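You operate a simulated robot arm through the tools that you are given. There is no shell and no other tool. Be economical: measure what you need, move in short steps, check, and stop when the job is done.

You run a simulated two-armed robot. Do the job below in one go: nothing can be reset, and whatever is moved stays where it is left.

Task
Pump oil into the blue drip glass till it stands between the lines.
Fine: its tap is off while you pump and on again after; point the knob at its colour; leave the other glasses and taps.

It is judged by the outcome, as a careful person would: the job done as asked, and still so three seconds after it is handed in. It fails if anything else is knocked over, pushed out of place, dropped, spilled or broken.

Robot
Two 7-joint arms with fingered hands on one trunk that stands fixed in place. Base frame: the origin is at the foot of the trunk, x ahead of it, y to its left, z up. Readings come in mm, degrees, newtons and seconds.
The left shoulder is at [60, 166, 926], the right one opposite. With the tool pointing down near the work surface each hand reaches from about 360 to 860 mm from the base axis, measured 20 degrees to its own side. Payload 5 kg a hand.
Tool frame (each hand has its own): the origin (TCP) lies between the finger pads and is the grasp point; the fingertips stand 32 mm ahead of it; z points along the fingers, y is the line along which they close. The gripper opens to 160 mm. The gripper's body begins 89 mm behind the TCP. The gripper is a hand of 3 fingers: y runs from the thumb to the fingers, the wrist lies at [0, 0, -267] in the tool frame, and closing takes about 1.5 s.
Orientation is that of the tool frame in the base frame, as a unit quaternion [x, y, z, w]. With the fingers straight down and closing along the base's y, the tool's x points along the base's -x, its y along +y and its z along -z.

Tools
- The arms move only by the tool arm_command. It takes "left_plan", "right_plan" or both (then of equal length, played together; a hand with none holds still); each is a list of rows, each a list of 6 numbers: the shift along the tool's x, y, z in units of 30 mm (1.0 is 30 mm), then the turn, a rotation vector about the tool's x, y, z in units of 5 degrees (1.0 is 5 degrees). In form: [[tx, ty, tz, ax, ay, az], ...]. A call has 1 to 12 rows; each row shifts and turns the commanded pose from where the row before left it, along the tool's axes as they then stand. "left_grip" and "right_grip" are, for a hand that has rows, the finger opening in mm, from 0 to 160, set as the call begins (left out, the last holds). A call with a number of a shift or a turn outside -1 to 1 is refused whole. A row lasts 0.2 s, in which the tool goes at most 50 mm and 8.6 degrees; a call with a longer step from one row to the next is refused whole, and so is a gripper value outside its range. A pose out of reach is approached as far as the arm can. The call stops where the force on the tool passes 40 N (or 10 N more than at its start, if that is more) or the arm is blocked; 0.2 s more then pass. Each finger travels about 45 mm/s and halts on what it meets, pressing with about 29 N; the grip force reading is that of the motor and also rises with nothing between the fingers. The clock runs only during rows and for 0.2 s after the last one: add rows that do not move to give the fingers time. The reply holds the time, the measured pose of the TCP, the force on the tool along the base axes, the opening and the grip force, in the units named above and with some noise, with the torque about the TCP (base axes, N m) and any sound that the robot's microphone picked up.
- Cameras (640 x 400 px; columns grow to the right, rows downward): "scene" is now at [48.5, 2.4, 1576.7]; the picture's right is [-0.07, -1.00, 0.00], its down [-0.66, 0.05, -0.75] and it looks along [0.75, -0.05, -0.66] (base axes); focal length 361 px, centre (320, 200). "left" rides on the left gripper at [-65, -4, -116] in its tool frame; the picture's right is [0.06, -1.00, 0.00], its down [0.87, 0.05, -0.49] and it looks along [0.49, 0.03, 0.87] (tool axes); focal length 261 px, centre (320, 200). "right" rides on the right gripper at [65, -4, -116] in its tool frame; the picture's right is [0.06, 1.00, 0.00], its down [-0.87, 0.05, -0.49] and it looks along [-0.49, 0.03, 0.87] (tool axes); focal length 261 px, centre (320, 200). There is no depth. A picture from a camera that has moved, and an enlarged one, comes with that camera's place and axes in the base frame and with its lens. The place of the scene camera against the robot may be out by one fixed shift of up to 12 mm in any direction.
- camera(camera): a new picture of that camera. No time passes.
- lift_body(by): slides the trunk up (or, below 0, down) by that many mm; the arms and the scene camera ride with it, the base frame stays. It gives what a move gives, with no picture.
- grasp_type(shape, hand): the hand has 3 fingers and takes this shape, open, in about a second: jaw (thumb against the fingers, like two jaws); tri (thumb and two fingers); tip (a fingertip pinch); poke (one finger out to press); point (the index stretched); flat (the hand flat); cup (the hand cupped); fist (a fist). The gripper value then closes the fingers along that shape, each until it touches; the sizes above hold for jaw. It gives what a move gives, with no picture.
- pan_tilt(pan, tilt): turns the head with the scene camera to pan (to the left, within 86 degrees either way) and tilt (down, from -29 to 69), counted from straight ahead of the robot. It gives what a move gives.
- close_up(camera, box): a new picture of the part [left, top, right, bottom] of that camera's present view, enlarged. No time passes.
- sign_off(): hands the job in; it is judged then, once.

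Work in short steps. Places have to be worked out from the pictures, the camera data and where the tool is seen: move nearer, look again, correct. Check each grasp and each placing, and mend what went wrong. You have 120 turns and 86 pictures in all, those below and enlarged ones among them. Open the grippers and draw the arms clear of the work before you hand the job in, unless the task says otherwise; then end with one line.

The tools are called as name(argument=value, ...) on one line, values as JSON. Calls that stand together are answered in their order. arm_command: Moves the arms, as the interface text tells. Its arguments: {"type":"object","properties":{"left_plan":{"type":"array","items":{"type":"array","items":{"type":"number"}}},"left_grip":{"type":"number"},"right_plan":{"type":"array","items":{"type":"array","items":{"type":"number"}}},"right_grip":{"type":"number"}},"required":[]} The other tools are called the same way: lift_body (by) slides the trunk up or down; grasp_type (shape, hand) gives the hand a shape; pan_tilt (pan, tilt) turns the head that bears the scene camera; camera (camera) takes a picture; close_up (camera, box) takes an enlarged picture of a part of a camera's view; sign_off () hands the job in.

At the start:

```text
t: 0.0
left_eef_pos: [518.0, 119.4, 1252.9]
left_ee_rot: [0.0, 1.0, 0.0, 0.001]
left_force: [0.3, 0.7, -0.7]
left_ft_torque: [-0.04, 0.01, -0.01]
left_grip_width: 159.5
left_grasp_force: 0.2
left_shape: jaw
right_eef_pos: [609.8, -350.0, 1240.0]
right_ee_rot: [0.0, 1.0, 0.0, 0.0]
right_force: [0.3, 0.0, 0.2]
right_ft_torque: [0.03, 0.0, -0.01]
right_grip_width: 159.6
right_grasp_force: 0.0
right_shape: jaw
trunk travel left (down, up): [-475.0, 115.0]
head pan, tilt: [-4.1, 41.3]
```

scene: 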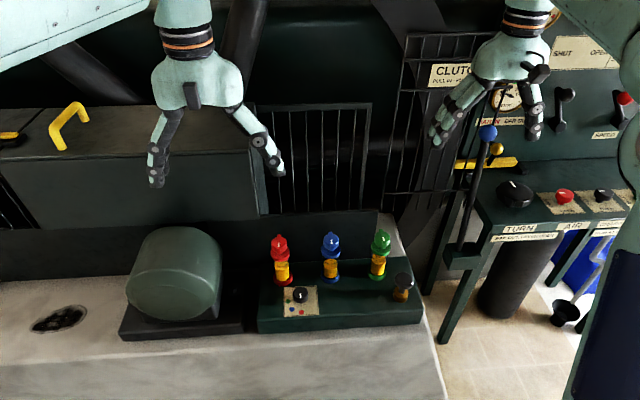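
right: 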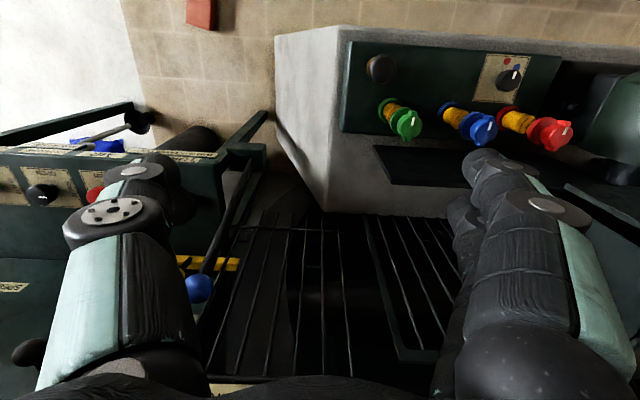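
left: 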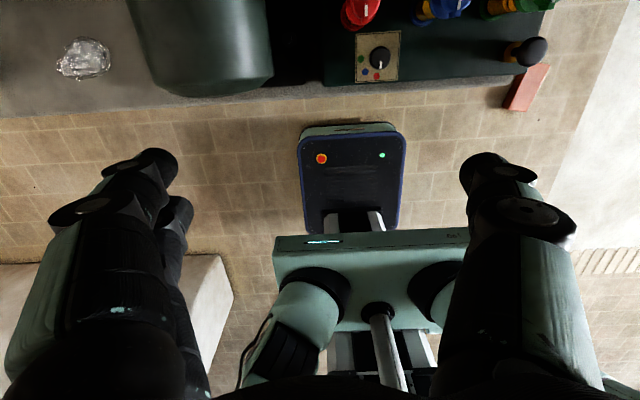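

The oiler unit with three drip glasses, a selector knob plate and a black pump button is at the centre of the scene view. I take enlarged views of it.

close_up(camera="scene", box=[250, 220, 430, 332])

close_up(camera="left", box=[320, 0, 560, 150])

close_up(camera="right", box=[340, 30, 600, 192])

```text
3.56 times, centred on (340, 276) of scene
camera zoom: at [48.5, 2.4, 1576.7], right [-0.07, -1.0, 0.0], down [-0.66, 0.05, -0.75], along [0.75, -0.05, -0.66], focal length 1284 px, centre (249, -70)
```

zoom: 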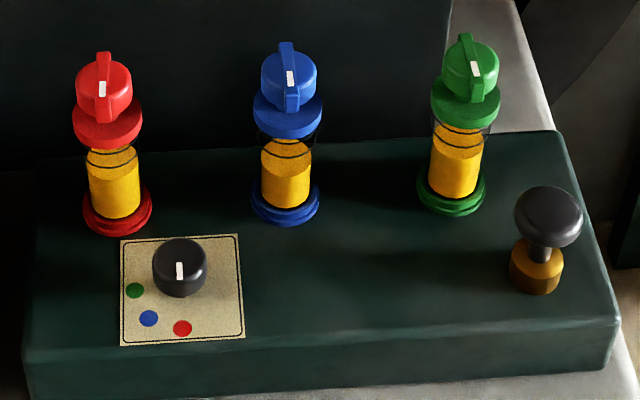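

```text
2.67 times, centred on (440, 75) of left
camera zoom: at [583.2, 115.4, 1368.1], right [-0.06, -1.0, 0.0], down [-0.87, 0.05, 0.49], along [-0.49, 0.03, -0.87], focal length 695 px, centre (0, 533)
```

zoom: 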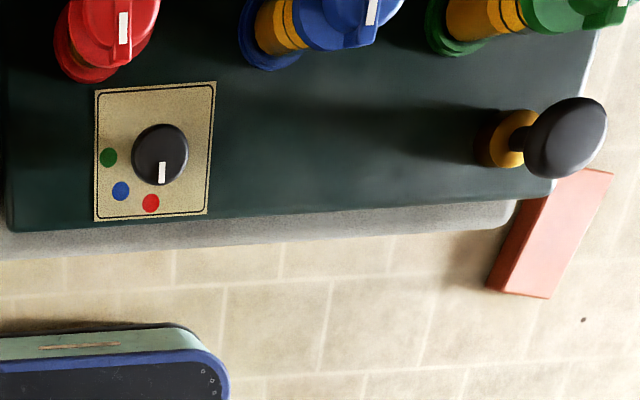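

```text
2.46 times, centred on (470, 111) of right
camera zoom: at [545.7, -353.6, 1356.3], right [-0.06, 1.0, 0.0], down [0.87, 0.05, 0.49], along [0.49, 0.03, -0.87], focal length 642 px, centre (-49, 419)
```

zoom: 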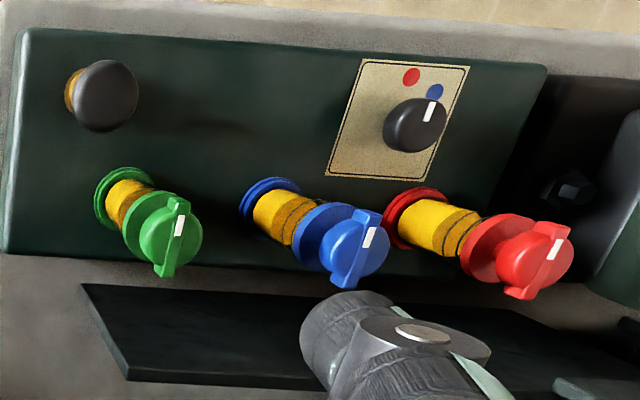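

All three tap levers seem alike and the selector points at red. I enlarge the blue glass and the selector for detail.

close_up(camera="scene", box=[300, 225, 364, 285])

close_up(camera="scene", box=[275, 280, 329, 320])

```text
6.67 times, centred on (332, 255) of scene
camera zoom: at [48.5, 2.4, 1576.7], right [-0.07, -1.0, 0.0], down [-0.66, 0.05, -0.75], along [0.75, -0.05, -0.66], focal length 2407 px, centre (240, -167)
```

zoom: 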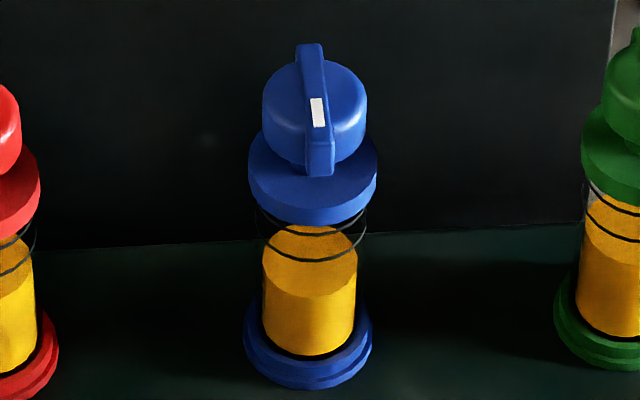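

```text
10.00 times, centred on (302, 300) of scene
camera zoom: at [48.5, 2.4, 1576.7], right [-0.07, -1.0, 0.0], down [-0.66, 0.05, -0.75], along [0.75, -0.05, -0.66], focal length 3611 px, centre (500, -800)
```

zoom: 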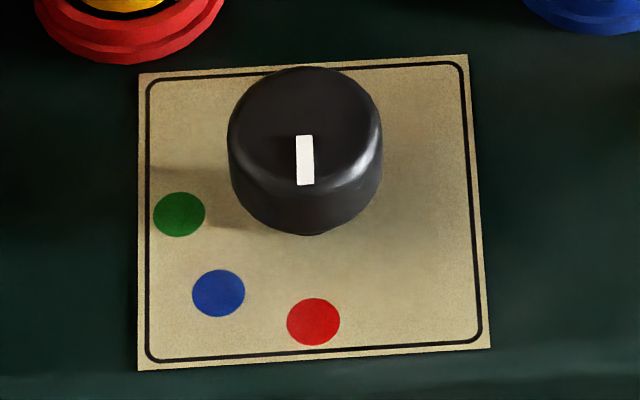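

The blue oil stands below the lower ring; lever bars all lie along x. I move the right hand to just behind and above the blue tap (estimated at about 640, -75, 925) to look closer, with the fingers narrower.

arm_command(right_plan=[[0.067, 0.917, 0.53, 0, 0, 0], [0.067, 0.917, 0.53, 0, 0, 0], [0.067, 0.917, 0.53, 0, 0, 0], [0.067, 0.917, 0.53, 0, 0, 0], [0.067, 0.917, 0.53, 0, 0, 0], [0.067, 0.917, 0.53, 0, 0, 0], [0.067, 0.917, 0.53, 0, 0, 0], [0.067, 0.917, 0.53, 0, 0, 0], [0.067, 0.917, 0.53, 0, 0, 0], [0.067, 0.917, 0.53, 0, 0, 0], [0, 0, 0, 0, 0, 0]], right_grip=60)

camera(camera="right")

camera(camera="scene")

```text
t: 2.4
left_eef_pos: [518.7, 119.2, 1252.9]
left_ee_rot: [0.0, 1.0, 0.0, 0.0]
left_force: [-0.1, -0.2, -0.1]
left_ft_torque: [-0.01, -0.02, 0.0]
left_grip_width: 159.9
left_grasp_force: 0.0
left_shape: jaw
right_eef_pos: [589.1, -75.1, 1079.4]
right_ee_rot: [0.0, 1.0, 0.001, 0.0]
right_force: [0.4, -0.1, 0.4]
right_ft_torque: [0.01, 0.0, 0.01]
right_grip_width: 60.4
right_grasp_force: 0.0
right_shape: jaw
trunk travel left (down, up): [-475.0, 115.0]
head pan, tilt: [-4.1, 41.3]
```

```text
77 pictures are left
camera right: at [525.3, -78.9, 1196.1], right [-0.06, 1.0, 0.0], down [0.87, 0.05, 0.49], along [0.49, 0.03, -0.87], focal length 261 px, centre (320, 200)
```

right: 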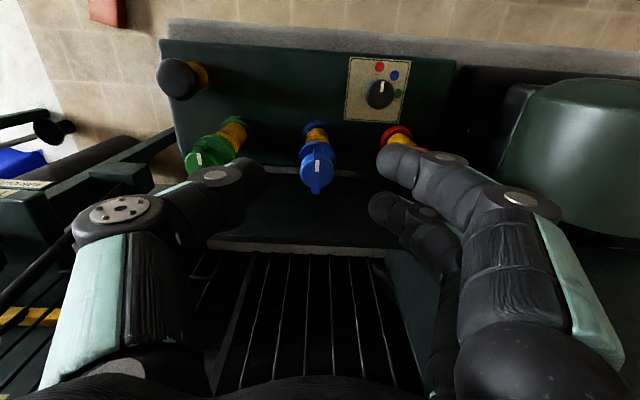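

```text
76 pictures are left
camera scene: at [48.4, 2.1, 1576.7], right [-0.07, -1.0, 0.0], down [-0.66, 0.05, -0.75], along [0.75, -0.05, -0.66], focal length 361 px, centre (320, 200)
```

scene: 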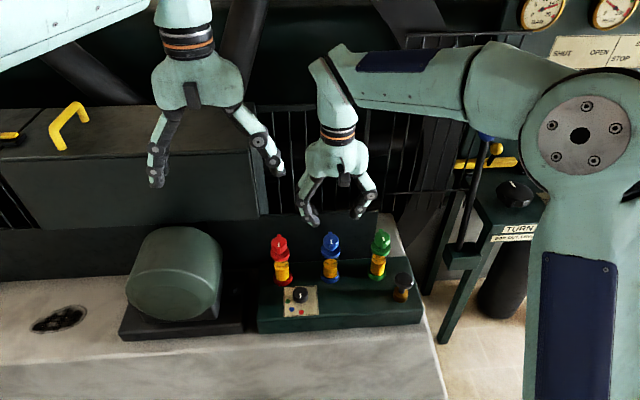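

The tap is well in view; I enlarge it to fix its position and lever.

close_up(camera="right", box=[270, 110, 366, 206])

close_up(camera="right", box=[340, 50, 412, 126])

```text
4.17 times, centred on (318, 158) of right
camera zoom: at [525.3, -78.9, 1196.1], right [-0.06, 1.0, 0.0], down [0.87, 0.05, 0.49], along [0.49, 0.03, -0.87], focal length 1086 px, centre (328, 375)
```

zoom: 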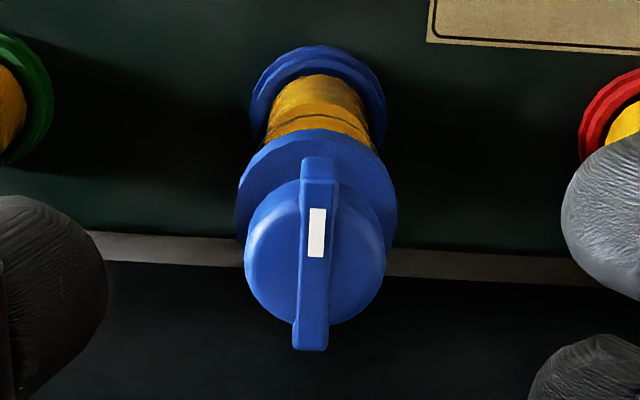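

```text
5.26 times, centred on (376, 88) of right
camera zoom: at [525.3, -78.9, 1196.1], right [-0.06, 1.0, 0.0], down [0.87, 0.05, 0.49], along [0.49, 0.03, -0.87], focal length 1372 px, centre (25, 790)
```

zoom: 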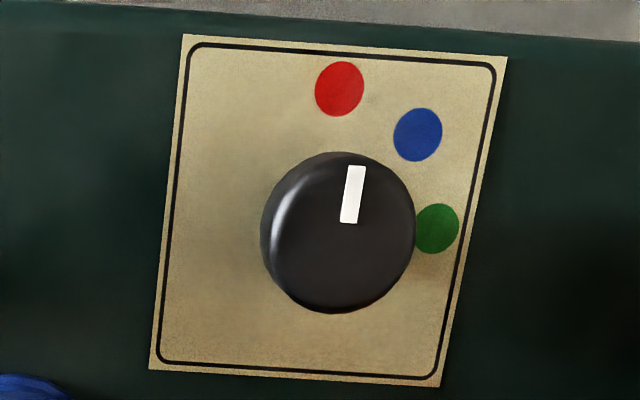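

The lever's middle lies at about (641, -76, 925), bar along x, about 9 mm wide. I bring the open fingers above it, tips still just clear.

arm_command(right_plan=[[-0.6, 0, 0.5, 0, 0, 0], [-0.6, 0, 0.8, 0, 0, 0], [-0.53, -0.03, 0.9, 0, 0, 0], [0, 0, 0.9, 0, 0, 0], [0, 0, 0.5, 0, 0, 0], [0, 0, 0, 0, 0, 0]], right_grip=50)

close_up(camera="right", box=[220, 60, 420, 260])

close_up(camera="scene", box=[280, 190, 380, 290])

```text
t: 3.8
left_eef_pos: [517.5, 120.0, 1253.9]
left_ee_rot: [0.0, 1.0, 0.001, 0.0]
left_force: [0.1, -0.6, 0.2]
left_ft_torque: [-0.05, -0.02, 0.03]
left_grip_width: 160.2
left_grasp_force: 0.2
left_shape: jaw
right_eef_pos: [641.4, -75.5, 972.3]
right_ee_rot: [0.0, 1.0, 0.0, 0.0]
right_force: [0.8, 0.7, 0.9]
right_ft_torque: [0.04, 0.03, 0.01]
right_grip_width: 50.6
right_grasp_force: 0.0
right_shape: jaw
trunk travel left (down, up): [-475.0, 115.0]
head pan, tilt: [-4.1, 41.3]
```

```text
2.00 times, centred on (320, 160) of right
camera zoom: at [577.6, -81.2, 1087.4], right [-0.06, 1.0, 0.0], down [0.87, 0.05, 0.49], along [0.49, 0.03, -0.87], focal length 521 px, centre (320, 280)
```

zoom: 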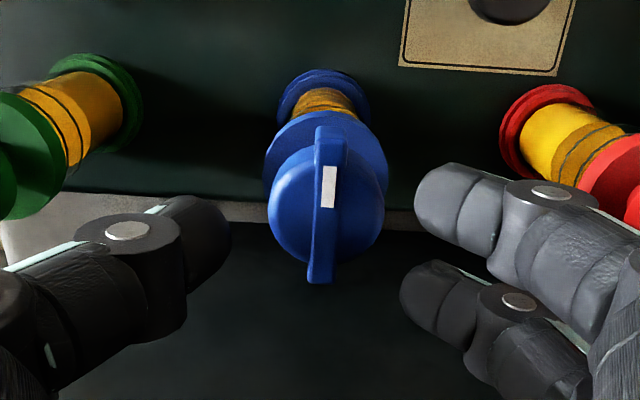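

```text
4.00 times, centred on (330, 240) of scene
camera zoom: at [48.3, 2.5, 1576.7], right [-0.07, -1.0, 0.0], down [-0.66, 0.05, -0.75], along [0.75, -0.05, -0.66], focal length 1444 px, centre (280, 40)
```

zoom: 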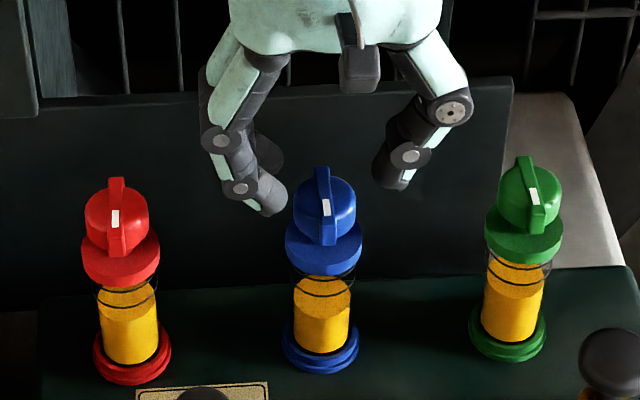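

The fingers straddle the lever as planned. I lower them so the tips just overlap the bar, then close gently.

arm_command(right_plan=[[0, 0, 0.35, 0, 0, 0], [0, 0, 0.35, 0, 0, 0], [0, 0, 0, 0, 0, 0]], right_grip=40)

close_up(camera="right", box=[220, 60, 420, 260])

close_up(camera="scene", box=[290, 200, 370, 260])

```text
t: 4.6
left_eef_pos: [517.7, 119.9, 1252.8]
left_ee_rot: [0.0, 1.0, -0.001, 0.0]
left_force: [-0.4, 0.3, 0.1]
left_ft_torque: [0.0, 0.02, -0.01]
left_grip_width: 160.2
left_grasp_force: 0.1
left_shape: jaw
right_eef_pos: [642.3, -76.0, 951.6]
right_ee_rot: [0.0, 1.0, -0.001, 0.0]
right_force: [-0.9, -0.8, 0.2]
right_ft_torque: [0.0, 0.0, -0.01]
right_grip_width: 40.5
right_grasp_force: 0.0
right_shape: jaw
trunk travel left (down, up): [-475.0, 115.0]
head pan, tilt: [-4.1, 41.3]
```

```text
2.00 times, centred on (320, 160) of right
camera zoom: at [579.0, -80.5, 1067.3], right [-0.06, 1.0, 0.0], down [0.87, 0.05, 0.49], along [0.49, 0.03, -0.87], focal length 521 px, centre (320, 280)
```

zoom: 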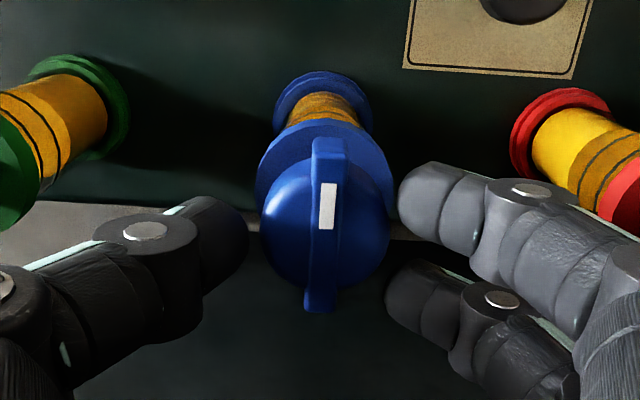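

```text
6.67 times, centred on (330, 230) of scene
camera zoom: at [48.4, 2.5, 1576.7], right [-0.07, -1.0, 0.0], down [-0.66, 0.05, -0.75], along [0.75, -0.05, -0.66], focal length 2407 px, centre (253, 0)
```

zoom: 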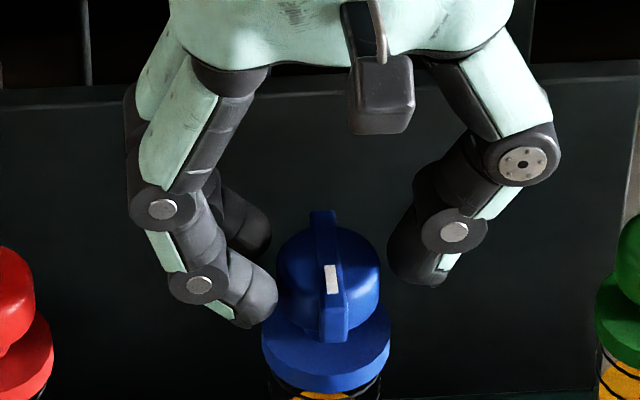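

Tips are level with the upper part of the cap, clear on both sides. I close on the lever.

arm_command(right_plan=[[0, 0, 0, 0, 0, 0], [0, 0, 0, 0, 0, 0], [0, 0, 0, 0, 0, 0], [0, 0, 0, 0, 0, 0], [0, 0, 0, 0, 0, 0]], right_grip=0)

close_up(camera="right", box=[220, 60, 420, 260])

close_up(camera="scene", box=[290, 200, 370, 260])

```text
t: 5.8
left_eef_pos: [518.8, 119.1, 1252.9]
left_ee_rot: [0.0, 1.0, 0.0, 0.0]
left_force: [0.1, 0.2, -0.5]
left_ft_torque: [-0.03, -0.01, 0.01]
left_grip_width: 159.9
left_grasp_force: 0.1
left_shape: jaw
right_eef_pos: [643.3, -76.7, 951.1]
right_ee_rot: [0.0, 1.0, 0.0, 0.0]
right_force: [1.0, -0.2, -2.7]
right_ft_torque: [0.0, -0.02, 0.01]
right_grip_width: 23.6
right_grasp_force: 29.2
right_shape: jaw
trunk travel left (down, up): [-475.0, 115.0]
head pan, tilt: [-4.1, 41.3]
```

```text
2.00 times, centred on (320, 160) of right
camera zoom: at [579.3, -80.5, 1067.2], right [-0.06, 1.0, 0.0], down [0.87, 0.05, 0.49], along [0.49, 0.03, -0.87], focal length 521 px, centre (320, 280)
```

zoom: 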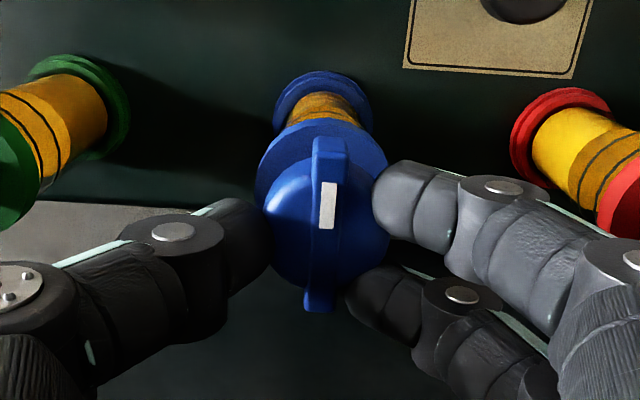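

```text
6.67 times, centred on (330, 230) of scene
camera zoom: at [48.8, 2.5, 1576.7], right [-0.07, -1.0, 0.0], down [-0.66, 0.05, -0.75], along [0.75, -0.05, -0.66], focal length 2407 px, centre (253, 0)
```

zoom: 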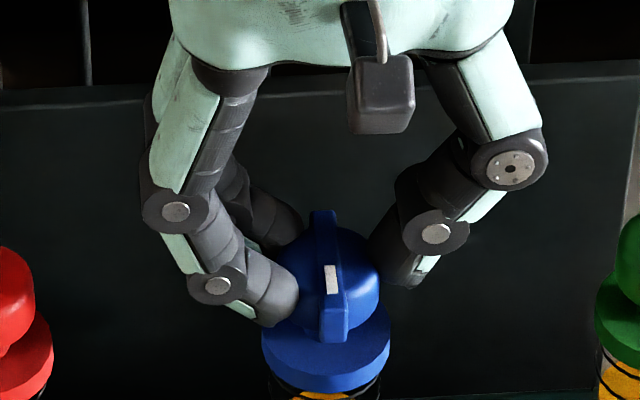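

The hand holds the cap itself (three contacts) with 29 N. I turn it 15° clockwise seen from above to see whether it follows.

arm_command(right_plan=[[0, 0, 0, 0, 0, 1], [0, 0, 0, 0, 0, 1], [0, 0, 0, 0, 0, 1], [0, 0, 0, 0, 0, 0]])

close_up(camera="scene", box=[290, 200, 370, 260])

```text
t: 6.8
left_eef_pos: [518.5, 119.3, 1252.6]
left_ee_rot: [0.0, 1.0, 0.0, 0.001]
left_force: [0.6, -0.6, -0.2]
left_ft_torque: [-0.01, 0.01, -0.01]
left_grip_width: 160.0
left_grasp_force: 0.0
left_shape: jaw
right_eef_pos: [642.5, -75.1, 952.0]
right_ee_rot: [0.132, 0.991, 0.0, 0.0]
right_force: [3.6, -5.0, -5.2]
right_ft_torque: [-0.13, -0.09, 0.0]
right_grip_width: 23.7
right_grasp_force: 28.4
right_shape: jaw
trunk travel left (down, up): [-475.0, 115.0]
head pan, tilt: [-4.1, 41.3]
```

```text
6.67 times, centred on (330, 230) of scene
camera zoom: at [49.4, 1.9, 1576.7], right [-0.07, -1.0, 0.0], down [-0.66, 0.05, -0.75], along [0.75, -0.05, -0.66], focal length 2407 px, centre (253, 0)
```

zoom: 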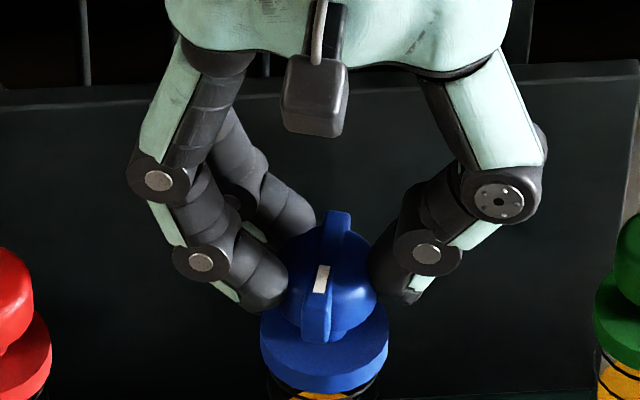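

The lever follows without resistance. I continue the turn by 40°.

arm_command(right_plan=[[0, 0, 0, 0, 0, 1], [0, 0, 0, 0, 0, 1], [0, 0, 0, 0, 0, 1], [0, 0, 0, 0, 0, 1], [0, 0, 0, 0, 0, 1], [0, 0, 0, 0, 0, 1], [0, 0, 0, 0, 0, 1], [0, 0, 0, 0, 0, 1], [0, 0, 0, 0, 0, 0]])

close_up(camera="scene", box=[290, 200, 370, 260])

```text
t: 8.8
left_eef_pos: [517.9, 117.9, 1252.5]
left_ee_rot: [-0.001, 1.0, 0.001, 0.0]
left_force: [0.0, -0.2, 0.1]
left_ft_torque: [0.0, 0.01, 0.0]
left_grip_width: 160.0
left_grasp_force: 0.1
left_shape: jaw
right_eef_pos: [641.7, -76.4, 951.3]
right_ee_rot: [0.462, 0.887, 0.0, -0.001]
right_force: [-0.6, -15.7, -4.7]
right_ft_torque: [-0.39, 0.05, 0.03]
right_grip_width: 23.2
right_grasp_force: 29.0
right_shape: jaw
trunk travel left (down, up): [-475.0, 115.0]
head pan, tilt: [-4.1, 41.3]
```

```text
6.67 times, centred on (330, 230) of scene
camera zoom: at [48.9, 0.7, 1576.7], right [-0.07, -1.0, 0.0], down [-0.66, 0.05, -0.75], along [0.75, -0.05, -0.66], focal length 2407 px, centre (253, 0)
```

zoom: 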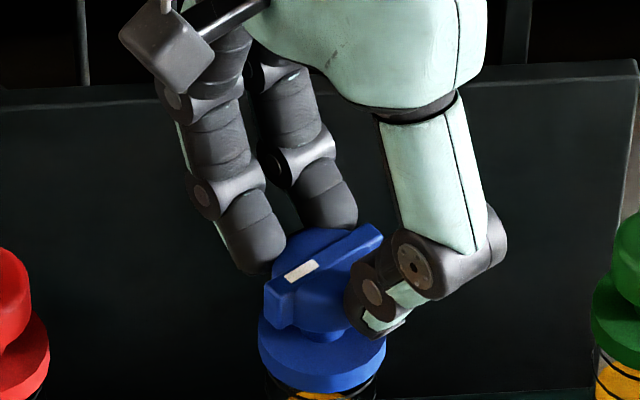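

Lever is at about 55°, a 16 N side force shows the axis lies ~2 mm to -y. I correct for it and turn the remaining 35°.

arm_command(right_plan=[[-0.055, -0.038, 0, 0, 0, 0], [0, 0, 0, 0, 0, 1], [0, 0, 0, 0, 0, 1], [0, 0, 0, 0, 0, 1], [0, 0, 0, 0, 0, 1], [0, 0, 0, 0, 0, 1], [0, 0, 0, 0, 0, 1], [0, 0, 0, 0, 0, 1], [0, 0, 0, 0, 0, 0]])

close_up(camera="scene", box=[290, 200, 370, 260])

```text
t: 10.8
left_eef_pos: [517.7, 118.1, 1253.9]
left_ee_rot: [0.0, 1.0, 0.001, 0.0]
left_force: [0.6, -0.2, 1.1]
left_ft_torque: [-0.01, 0.01, 0.03]
left_grip_width: 159.9
left_grasp_force: 0.0
left_shape: jaw
right_eef_pos: [639.8, -77.4, 950.7]
right_ee_rot: [0.708, 0.707, -0.001, 0.0]
right_force: [-11.1, -9.2, -7.4]
right_ft_torque: [-0.19, 0.31, 0.1]
right_grip_width: 23.0
right_grasp_force: 28.7
right_shape: jaw
trunk travel left (down, up): [-475.0, 115.0]
head pan, tilt: [-4.1, 41.3]
```

```text
6.67 times, centred on (330, 230) of scene
camera zoom: at [47.9, 1.3, 1576.7], right [-0.07, -1.0, 0.0], down [-0.66, 0.05, -0.75], along [0.75, -0.05, -0.66], focal length 2407 px, centre (253, 0)
```

zoom: 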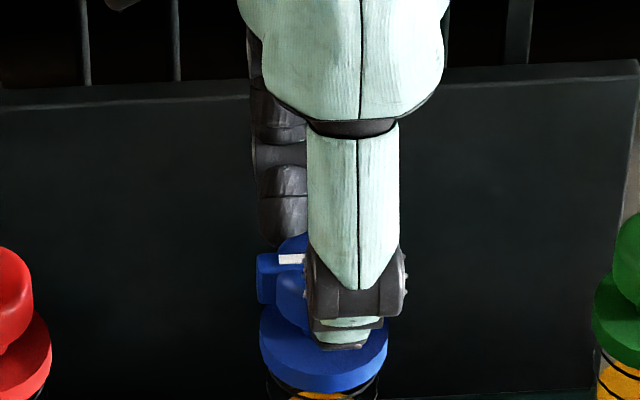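

The lever is now across (90°). I open the fingers and rise clear to look.

arm_command(right_plan=[[0, 0, 0, 0, 0, 0], [0, 0, 0, 0, 0, 0], [0, 0, 0, 0, 0, 0], [0, 0, -1, 0, 0, 0], [0, 0, -1, 0, 0, 0], [0, 0, -1, 0, 0, 0], [0, 0, 0, 0, 0, 0]], right_grip=50)

close_up(camera="scene", box=[300, 225, 364, 285])

```text
t: 12.4
left_eef_pos: [518.6, 120.3, 1253.3]
left_ee_rot: [0.0, 1.0, -0.001, 0.001]
left_force: [-0.6, 0.2, -0.3]
left_ft_torque: [0.0, 0.0, -0.01]
left_grip_width: 160.1
left_grasp_force: 0.1
left_shape: jaw
right_eef_pos: [641.8, -76.9, 1040.6]
right_ee_rot: [0.707, 0.707, 0.0, 0.0]
right_force: [-0.8, 0.1, 0.1]
right_ft_torque: [-0.03, 0.0, -0.05]
right_grip_width: 49.6
right_grasp_force: 0.3
right_shape: jaw
trunk travel left (down, up): [-475.0, 115.0]
head pan, tilt: [-4.1, 41.3]
```

```text
6.67 times, centred on (332, 255) of scene
camera zoom: at [48.7, 2.3, 1576.7], right [-0.07, -1.0, 0.0], down [-0.66, 0.05, -0.75], along [0.75, -0.05, -0.66], focal length 2407 px, centre (240, -167)
```

zoom: 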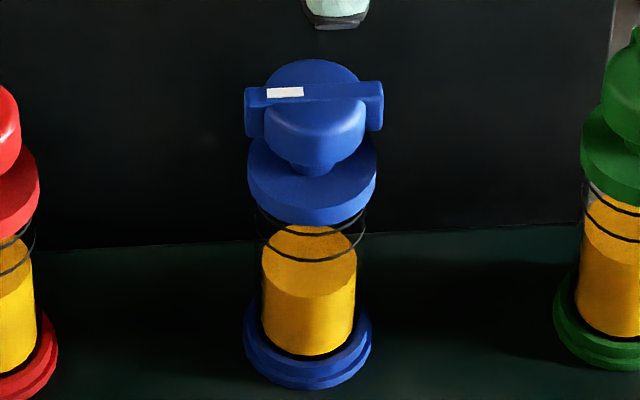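

The blue tap is at 90° now, level unchanged. Next I move the right hand over to the pump (about 561, -244, top 867), keeping its orientation for the later return turn, and leave room for the left hand at the selector.

arm_command(right_plan=[[-0.795, -0.386, 0.0, 0, 0, 0], [-0.795, -0.386, 0, 0, 0, 0], [-0.795, -0.386, 0, 0, 0, 0], [-0.795, -0.386, 0, 0, 0, 0], [-0.795, -0.386, 0, 0, 0, 0], [-0.795, -0.386, 0, 0, 0, 0], [-0.795, -0.386, 0, 0, 0, 0], [0, 0, 0, 0, 0, 0]], right_grip=0)

camera(camera="right")

camera(camera="scene")

```text
t: 14.2
left_eef_pos: [517.3, 120.6, 1251.7]
left_ee_rot: [0.0, 1.0, 0.0, 0.0]
left_force: [0.3, 0.2, 0.4]
left_ft_torque: [-0.02, 0.0, 0.0]
left_grip_width: 160.0
left_grasp_force: 0.0
left_shape: jaw
right_eef_pos: [561.1, -244.0, 1041.1]
right_ee_rot: [0.707, 0.707, 0.0, 0.001]
right_force: [-0.3, 0.6, -0.2]
right_ft_torque: [-0.03, 0.01, 0.0]
right_grip_width: 0.0
right_grasp_force: 29.3
right_shape: jaw
trunk travel left (down, up): [-475.0, 115.0]
head pan, tilt: [-4.1, 41.3]
```

```text
63 pictures are left
camera right: at [558.9, -178.9, 1156.6], right [1.0, 0.06, 0.0], down [0.05, -0.87, 0.49], along [0.03, -0.49, -0.87], focal length 261 px, centre (320, 200)
```

right: 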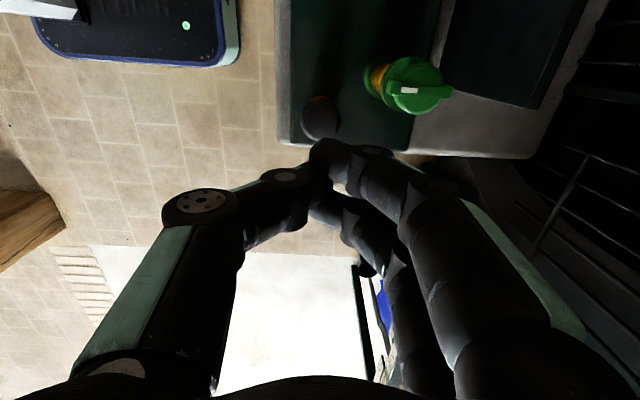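

```text
62 pictures are left
camera scene: at [48.6, 2.6, 1576.7], right [-0.07, -1.0, 0.0], down [-0.66, 0.05, -0.75], along [0.75, -0.05, -0.66], focal length 361 px, centre (320, 200)
```

scene: 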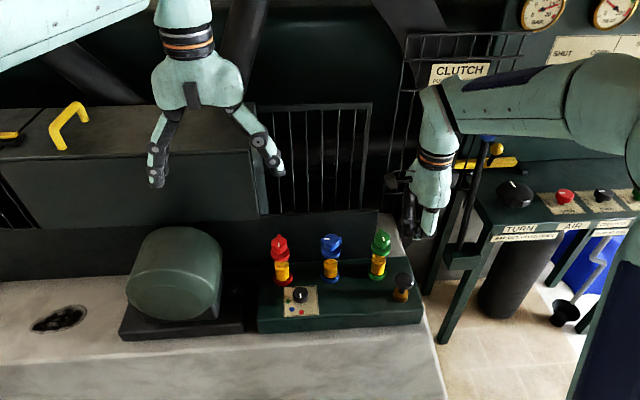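

The pump cap is confirmed at about (563, -241). Now the left hand goes above the selector knob at about (568, 4), stopping about 100 mm above.

arm_command(left_plan=[[-0.139, -0.321, 0.925, 0, 0, 0], [-0.139, -0.321, 0.925, 0, 0, 0], [-0.139, -0.321, 0.925, 0, 0, 0], [-0.139, -0.321, 0.925, 0, 0, 0], [-0.139, -0.321, 0.925, 0, 0, 0], [-0.139, -0.321, 0.925, 0, 0, 0], [-0.139, -0.321, 0.925, 0, 0, 0], [-0.139, -0.321, 0.925, 0, 0, 0], [-0.139, -0.321, 0.925, 0, 0, 0], [-0.139, -0.321, 0.925, 0, 0, 0], [-0.139, -0.321, 0.925, 0, 0, 0], [-0.139, -0.321, 0.925, 0, 0, 0]], left_grip=70)

camera(camera="left")

close_up(camera="scene", box=[240, 150, 400, 330])

```text
t: 16.8
left_eef_pos: [568.9, 4.5, 922.3]
left_ee_rot: [0.0, 1.0, 0.0, 0.0]
left_force: [-0.6, -0.3, -0.1]
left_ft_torque: [0.02, 0.01, -0.01]
left_grip_width: 70.8
left_grasp_force: 0.1
left_shape: jaw
right_eef_pos: [561.4, -243.3, 1039.6]
right_ee_rot: [0.707, 0.707, 0.0, 0.0]
right_force: [-0.1, 0.7, 0.5]
right_ft_torque: [0.02, 0.03, -0.03]
right_grip_width: 0.1
right_grasp_force: 28.8
right_shape: jaw
trunk travel left (down, up): [-475.0, 115.0]
head pan, tilt: [-4.1, 41.3]
```

```text
61 pictures are left
camera left: at [633.5, -0.2, 1037.0], right [-0.06, -1.0, 0.0], down [-0.87, 0.05, 0.49], along [-0.49, 0.03, -0.87], focal length 261 px, centre (320, 200)
```

left: 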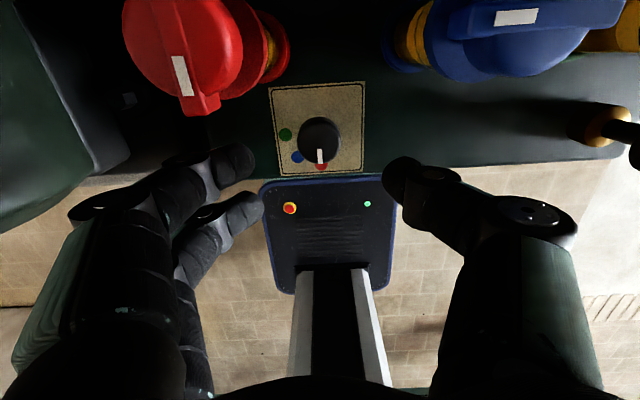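

```text
2.22 times, centred on (320, 240) of scene
camera zoom: at [49.0, 1.7, 1576.7], right [-0.07, -1.0, 0.0], down [-0.66, 0.05, -0.75], along [0.75, -0.05, -0.66], focal length 802 px, centre (320, 111)
```

zoom: 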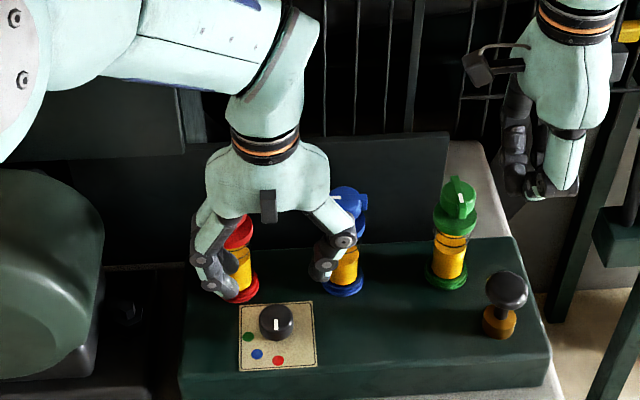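

The knob is centred at about (570, 4.5), right below the fingers. I lower to just above the plate in steps.

arm_command(left_plan=[[-0.05, 0, 0.7, 0, 0, 0], [0, 0, 0.7, 0, 0, 0], [0, 0, 0.7, 0, 0, 0], [0, 0, 0.4, 0, 0, 0], [0, 0, 0, 0, 0, 0]], left_grip=60)

close_up(camera="left", box=[220, 60, 420, 260])

close_up(camera="scene", box=[260, 220, 360, 320])

```text
t: 18.0
left_eef_pos: [570.6, 4.2, 845.4]
left_ee_rot: [0.0, 1.0, 0.0, 0.0]
left_force: [0.1, 0.0, 0.0]
left_ft_torque: [0.0, 0.01, -0.01]
left_grip_width: 60.4
left_grasp_force: 0.0
left_shape: jaw
right_eef_pos: [561.9, -243.3, 1040.3]
right_ee_rot: [0.707, 0.707, 0.0, 0.0]
right_force: [-0.1, 0.6, 0.4]
right_ft_torque: [-0.03, 0.01, -0.03]
right_grip_width: 0.2
right_grasp_force: 28.9
right_shape: jaw
trunk travel left (down, up): [-475.0, 115.0]
head pan, tilt: [-4.1, 41.3]
```

```text
2.00 times, centred on (320, 160) of left
camera zoom: at [635.2, 0.1, 959.2], right [-0.06, -1.0, 0.0], down [-0.87, 0.05, 0.49], along [-0.49, 0.03, -0.87], focal length 521 px, centre (320, 280)
```

zoom: 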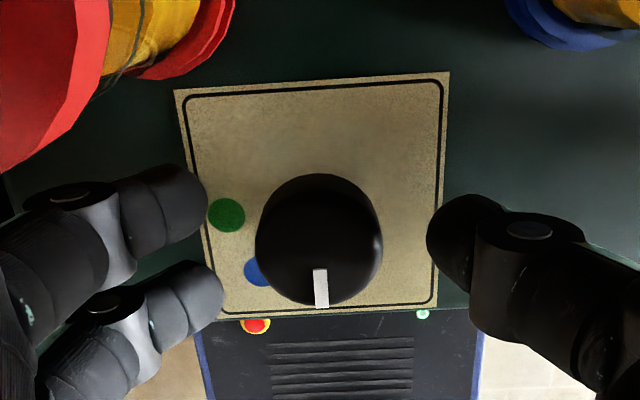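

```text
4.00 times, centred on (310, 270) of scene
camera zoom: at [48.4, 2.1, 1576.7], right [-0.07, -1.0, 0.0], down [-0.66, 0.05, -0.75], along [0.75, -0.05, -0.66], focal length 1444 px, centre (360, -80)
```

zoom: 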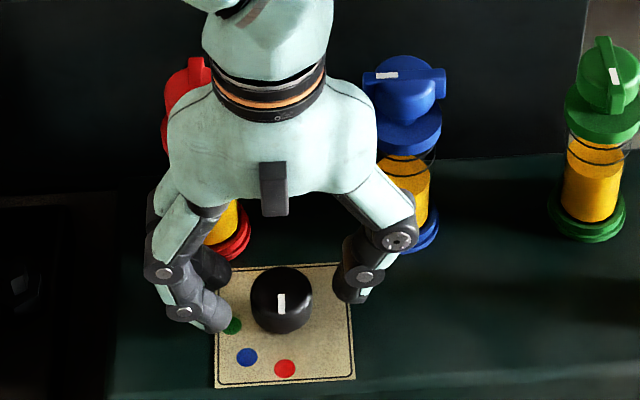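

Well centred. I lower 5 mm more and close on the knob.

arm_command(left_plan=[[0, 0, 0.2, 0, 0, 0], [0, 0, 0, 0, 0, 0], [0, 0, 0, 0, 0, 0], [0, 0, 0, 0, 0, 0], [0, 0, 0, 0, 0, 0], [0, 0, 0, 0, 0, 0]], left_grip=0)

close_up(camera="left", box=[220, 60, 420, 260])

```text
t: 19.4
left_eef_pos: [571.3, 4.4, 837.8]
left_ee_rot: [-0.001, 1.0, 0.0, 0.0]
left_force: [2.0, 0.7, -2.3]
left_ft_torque: [0.01, -0.02, 0.02]
left_grip_width: 25.3
left_grasp_force: 29.1
left_shape: jaw
right_eef_pos: [560.4, -244.9, 1040.0]
right_ee_rot: [0.707, 0.707, 0.0, 0.0]
right_force: [0.6, -0.9, 0.5]
right_ft_torque: [0.0, 0.0, 0.02]
right_grip_width: 0.0
right_grasp_force: 28.8
right_shape: jaw
trunk travel left (down, up): [-475.0, 115.0]
head pan, tilt: [-4.1, 41.3]
```

```text
2.00 times, centred on (320, 160) of left
camera zoom: at [635.5, -0.5, 953.0], right [-0.06, -1.0, 0.0], down [-0.87, 0.05, 0.49], along [-0.49, 0.03, -0.87], focal length 521 px, centre (320, 280)
```

zoom: 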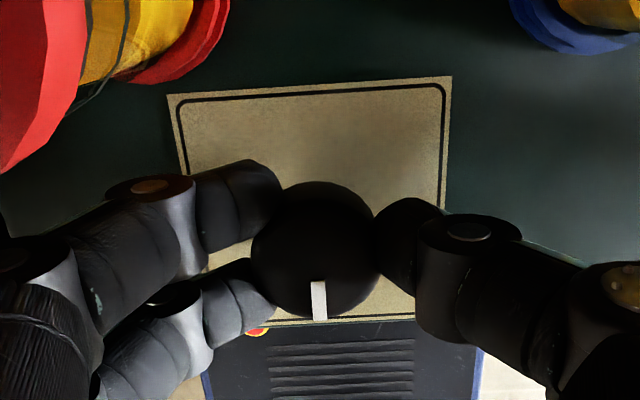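

The knob is held. I turn it 45° clockwise seen from above (red towards blue).

arm_command(left_plan=[[0, 0, 0, 0, 0, 1], [0, 0, 0, 0, 0, 1], [0, 0, 0, 0, 0, 1], [0, 0, 0, 0, 0, 1], [0, 0, 0, 0, 0, 1], [0, 0, 0, 0, 0, 1], [0, 0, 0, 0, 0, 1], [0, 0, 0, 0, 0, 1], [0, 0, 0, 0, 0, 1], [0, 0, 0, 0, 0, 0], [0, 0, 0, 0, 0, 0]])

close_up(camera="scene", box=[260, 230, 350, 330])

```text
t: 21.0
left_eef_pos: [563.1, 6.4, 840.9]
left_ee_rot: [0.28, 0.96, -0.001, -0.007]
left_force: [-22.9, 1.7, 15.6]
left_ft_torque: [0.35, -3.64, 2.48]
left_grip_width: 21.2
left_grasp_force: 28.8
left_shape: jaw
right_eef_pos: [559.5, -244.3, 1042.7]
right_ee_rot: [0.707, 0.707, 0.001, 0.0]
right_force: [-0.3, 0.2, 0.0]
right_ft_torque: [-0.01, -0.04, 0.01]
right_grip_width: 0.1
right_grasp_force: 28.9
right_shape: jaw
trunk travel left (down, up): [-475.0, 115.0]
head pan, tilt: [-4.1, 41.3]
stopped in row 7 (left hand): the force on the tool passed its limit at 44 N (the readings are from after the stop); the commanded pose is now the measured one
```

```text
4.00 times, centred on (305, 280) of scene
camera zoom: at [44.6, 2.0, 1577.3], right [-0.07, -1.0, 0.0], down [-0.66, 0.05, -0.75], along [0.75, -0.05, -0.66], focal length 1444 px, centre (380, -120)
```

zoom: 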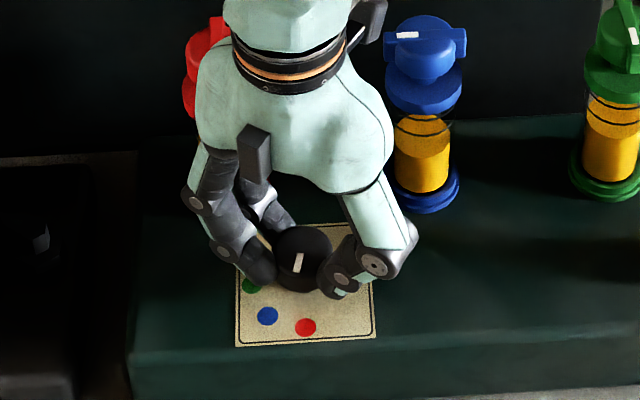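

The hand stopped on contact at 44 N: its body seems to touch the red tap beside it. I open the fingers, back off a few mm towards the robot and rise straight up, then inspect.

arm_command(left_plan=[[0.1, -0.06, 0, 0, 0, 0], [0, 0, 0, 0, 0, 0], [0, 0, 0, 0, 0, 0], [0, 0, -0.5, 0, 0, 0], [0, 0, -1, 0, 0, 0], [0, 0, -1, 0, 0, 0], [0, 0, -1, 0, 0, 0], [0, 0, -1, 0, 0, 0], [0, 0, 0, 0, 0, 0]], left_grip=60)

close_up(camera="scene", box=[250, 220, 410, 320])

camera(camera="left")

```text
t: 23.0
left_eef_pos: [565.3, 4.1, 973.5]
left_ee_rot: [0.283, 0.959, 0.0, -0.005]
left_force: [0.4, 0.3, -0.5]
left_ft_torque: [0.03, -0.01, 0.02]
left_grip_width: 59.6
left_grasp_force: 0.0
left_shape: jaw
right_eef_pos: [562.0, -244.3, 1040.4]
right_ee_rot: [0.707, 0.708, 0.001, 0.0]
right_force: [-0.3, 0.9, 0.2]
right_ft_torque: [0.01, -0.04, 0.0]
right_grip_width: 0.0
right_grasp_force: 28.3
right_shape: jaw
trunk travel left (down, up): [-475.0, 115.0]
head pan, tilt: [-4.1, 41.3]
```

```text
4.00 times, centred on (330, 270) of scene
camera zoom: at [48.7, 2.0, 1576.7], right [-0.07, -1.0, 0.0], down [-0.66, 0.05, -0.75], along [0.75, -0.05, -0.66], focal length 1444 px, centre (280, -80)
```

zoom: 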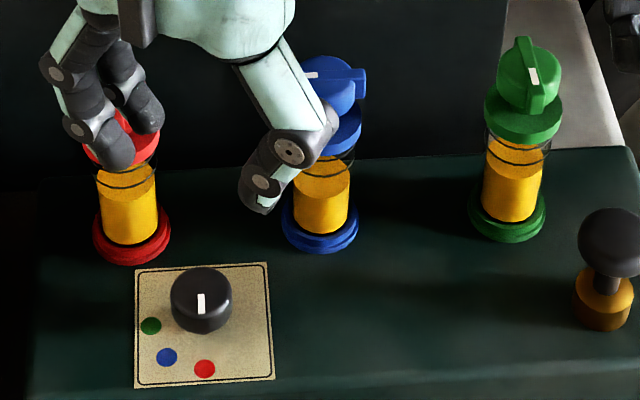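

```text
54 pictures are left
camera left: at [618.3, -34.9, 1087.5], right [-0.59, -0.8, 0.0], down [-0.7, 0.52, 0.5], along [-0.4, 0.29, -0.87], focal length 261 px, centre (320, 200)
```

left: 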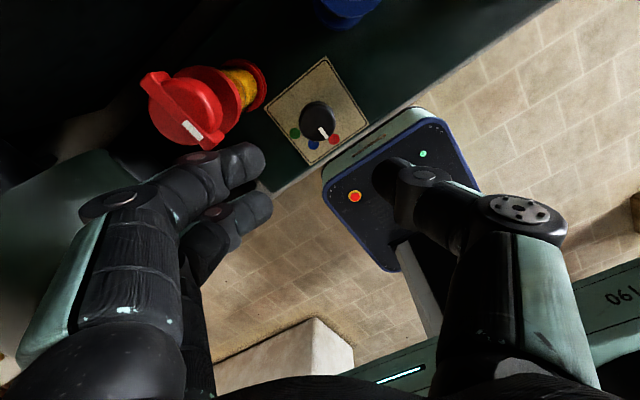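

The red lever still lies along x and nothing is displaced, but the knob is back at red. I'll regrip with the hand yawed -15° to begin and tilted 15° so its body leans towards the robot, away from the taps; first the yaw and tilt up here.

arm_command(left_plan=[[0, 0, 0, 0, 0, -0.96], [0, 0, 0, 0, 0, -0.96], [0, 0, 0, 0, 0, -0.96], [0, 0, 0, 0, 0, -0.96], [0, 0, 0, 0, 0, -0.96], [0, 0, 0, 0, 0, -0.96], [0, 0, 0, 0, 0, -0.96], [0, 0, 0, 0, 0, -0.96], [0, 0, 0, 0, 0, -0.96], [0, 0, 0, 0, 0, -0.96]])

arm_command(left_plan=[[0, 0, 0, 0, -1, 0], [0, 0, 0, 0, -1, 0], [0, 0, 0, 0, -1, 0], [0, 0, 0, 0, 0, 0]])

close_up(camera="scene", box=[250, 180, 410, 320])

```text
t: 25.2
left_eef_pos: [563.9, 4.8, 972.1]
left_ee_rot: [-0.133, 0.991, 0.003, -0.005]
left_force: [-0.1, -0.1, 0.2]
left_ft_torque: [-0.01, 0.03, -0.01]
left_grip_width: 59.4
left_grasp_force: 0.1
left_shape: jaw
right_eef_pos: [561.2, -244.0, 1041.0]
right_ee_rot: [0.707, 0.707, 0.0, 0.0]
right_force: [0.5, 0.7, 0.0]
right_ft_torque: [-0.02, 0.0, -0.01]
right_grip_width: 0.0
right_grasp_force: 29.3
right_shape: jaw
trunk travel left (down, up): [-475.0, 115.0]
head pan, tilt: [-4.1, 41.3]
```

```text
t: 26.2
left_eef_pos: [564.7, 5.5, 973.2]
left_ee_rot: [-0.129, 0.984, 0.019, 0.125]
left_force: [-0.7, 0.4, -1.1]
left_ft_torque: [0.01, 0.02, 0.02]
left_grip_width: 59.4
left_grasp_force: 0.0
left_shape: jaw
right_eef_pos: [561.1, -242.9, 1042.1]
right_ee_rot: [0.707, 0.708, 0.0, 0.0]
right_force: [-0.2, -0.8, 0.2]
right_ft_torque: [-0.02, 0.0, 0.0]
right_grip_width: 0.0
right_grasp_force: 29.0
right_shape: jaw
trunk travel left (down, up): [-475.0, 115.0]
head pan, tilt: [-4.1, 41.3]
```

```text
2.86 times, centred on (330, 250) of scene
camera zoom: at [48.7, 2.2, 1576.7], right [-0.07, -1.0, 0.0], down [-0.66, 0.05, -0.75], along [0.75, -0.05, -0.66], focal length 1032 px, centre (291, 57)
```

zoom: 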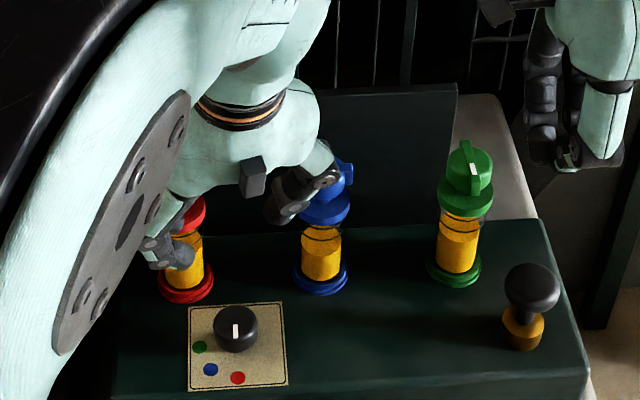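

Tilt and yaw are as intended. I lower to about 25 mm above the gripping height and look.

arm_command(left_plan=[[0.239, -0.024, 0.87, 0, 0, 0], [0.239, -0.024, 0.87, 0, 0, 0], [0.239, -0.024, 0.87, 0, 0, 0], [0.239, -0.024, 0.87, 0, 0, 0], [0, 0, 0, 0, 0, 0]])

camera(camera="left")

close_up(camera="scene", box=[250, 200, 380, 320])

```text
t: 27.4
left_eef_pos: [562.2, 3.0, 862.1]
left_ee_rot: [-0.13, 0.984, 0.019, 0.123]
left_force: [0.3, 0.4, 0.8]
left_ft_torque: [0.01, -0.06, -0.01]
left_grip_width: 59.6
left_grasp_force: 0.2
left_shape: jaw
right_eef_pos: [560.9, -244.1, 1039.9]
right_ee_rot: [0.707, 0.707, 0.0, 0.0]
right_force: [-0.4, -0.2, -0.9]
right_ft_torque: [0.01, 0.01, 0.02]
right_grip_width: 0.0
right_grasp_force: 29.6
right_shape: jaw
trunk travel left (down, up): [-475.0, 115.0]
head pan, tilt: [-4.1, 41.3]
```

```text
52 pictures are left
camera left: at [596.3, 6.4, 990.1], right [0.2, -0.98, -0.02], down [-0.94, -0.2, 0.26], along [-0.26, -0.03, -0.97], focal length 261 px, centre (320, 200)
```

left: 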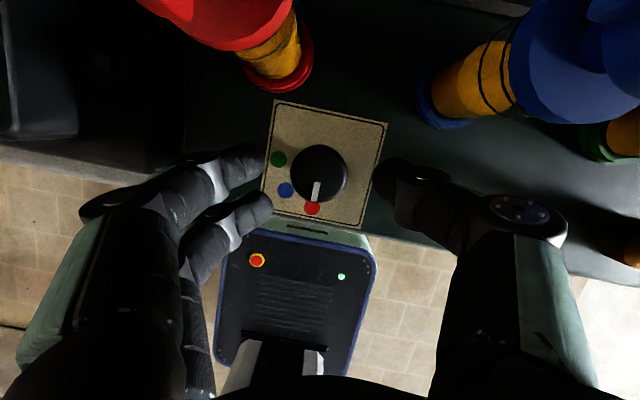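

```text
3.33 times, centred on (315, 260) of scene
camera zoom: at [48.3, 2.1, 1576.7], right [-0.07, -1.0, 0.0], down [-0.66, 0.05, -0.75], along [0.75, -0.05, -0.66], focal length 1204 px, centre (337, 0)
```

zoom: 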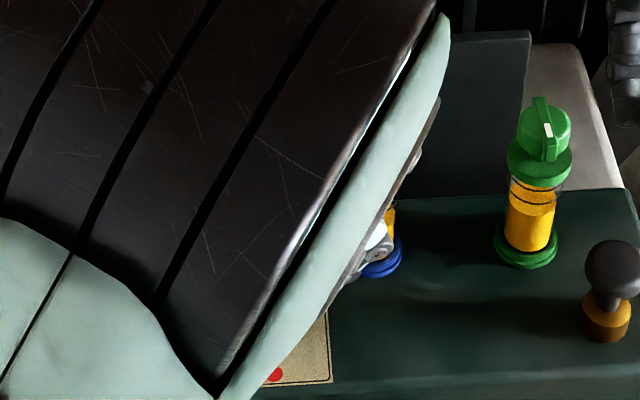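

The knob sits midway between the fingers and clear of the taps. I lower 24 mm and close.

arm_command(left_plan=[[0.1, 0, 0.39, 0, 0, 0], [0.1, 0, 0.39, 0, 0, 0], [0, 0, 0, 0, 0, 0]])

arm_command(left_plan=[[0, 0, 0, 0, 0, 0], [0, 0, 0, 0, 0, 0], [0, 0, 0, 0, 0, 0], [0, 0, 0, 0, 0, 0], [0, 0, 0, 0, 0, 0], [0, 0, 0, 0, 0, 0]], left_grip=0)

close_up(camera="left", box=[200, 50, 440, 250])

```text
t: 28.2
left_eef_pos: [561.7, 1.7, 837.4]
left_ee_rot: [-0.13, 0.983, 0.019, 0.125]
left_force: [1.4, 0.4, 0.3]
left_ft_torque: [-0.03, -0.01, 0.01]
left_grip_width: 59.6
left_grasp_force: 0.0
left_shape: jaw
right_eef_pos: [561.8, -244.1, 1039.9]
right_ee_rot: [0.707, 0.707, 0.0, 0.0]
right_force: [-0.6, 0.3, -0.4]
right_ft_torque: [0.0, -0.02, -0.02]
right_grip_width: 0.1
right_grasp_force: 29.4
right_shape: jaw
trunk travel left (down, up): [-475.0, 115.0]
head pan, tilt: [-4.1, 41.3]
```

```text
t: 29.6
left_eef_pos: [562.5, 1.6, 838.5]
left_ee_rot: [-0.13, 0.984, 0.019, 0.124]
left_force: [-0.2, 0.5, -2.0]
left_ft_torque: [0.02, 0.05, -0.05]
left_grip_width: 25.5
left_grasp_force: 28.6
left_shape: jaw
right_eef_pos: [562.1, -244.7, 1040.4]
right_ee_rot: [0.707, 0.707, 0.0, 0.001]
right_force: [-0.5, 0.1, -0.6]
right_ft_torque: [0.0, -0.04, 0.02]
right_grip_width: 0.0
right_grasp_force: 28.9
right_shape: jaw
trunk travel left (down, up): [-475.0, 115.0]
head pan, tilt: [-4.1, 41.3]
```

```text
2.00 times, centred on (320, 150) of left
camera zoom: at [596.3, 6.1, 965.8], right [0.2, -0.98, -0.02], down [-0.94, -0.2, 0.26], along [-0.26, -0.03, -0.97], focal length 521 px, centre (320, 300)
```

zoom: 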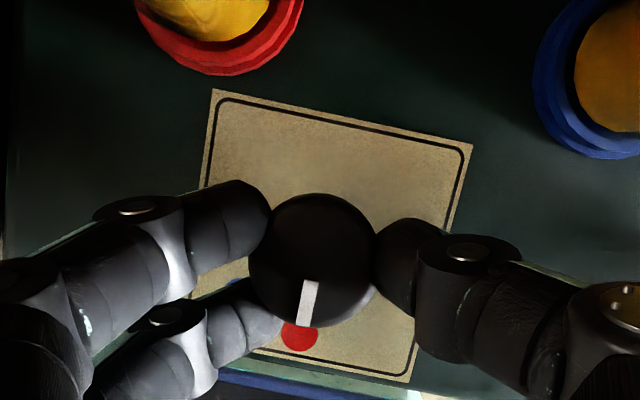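

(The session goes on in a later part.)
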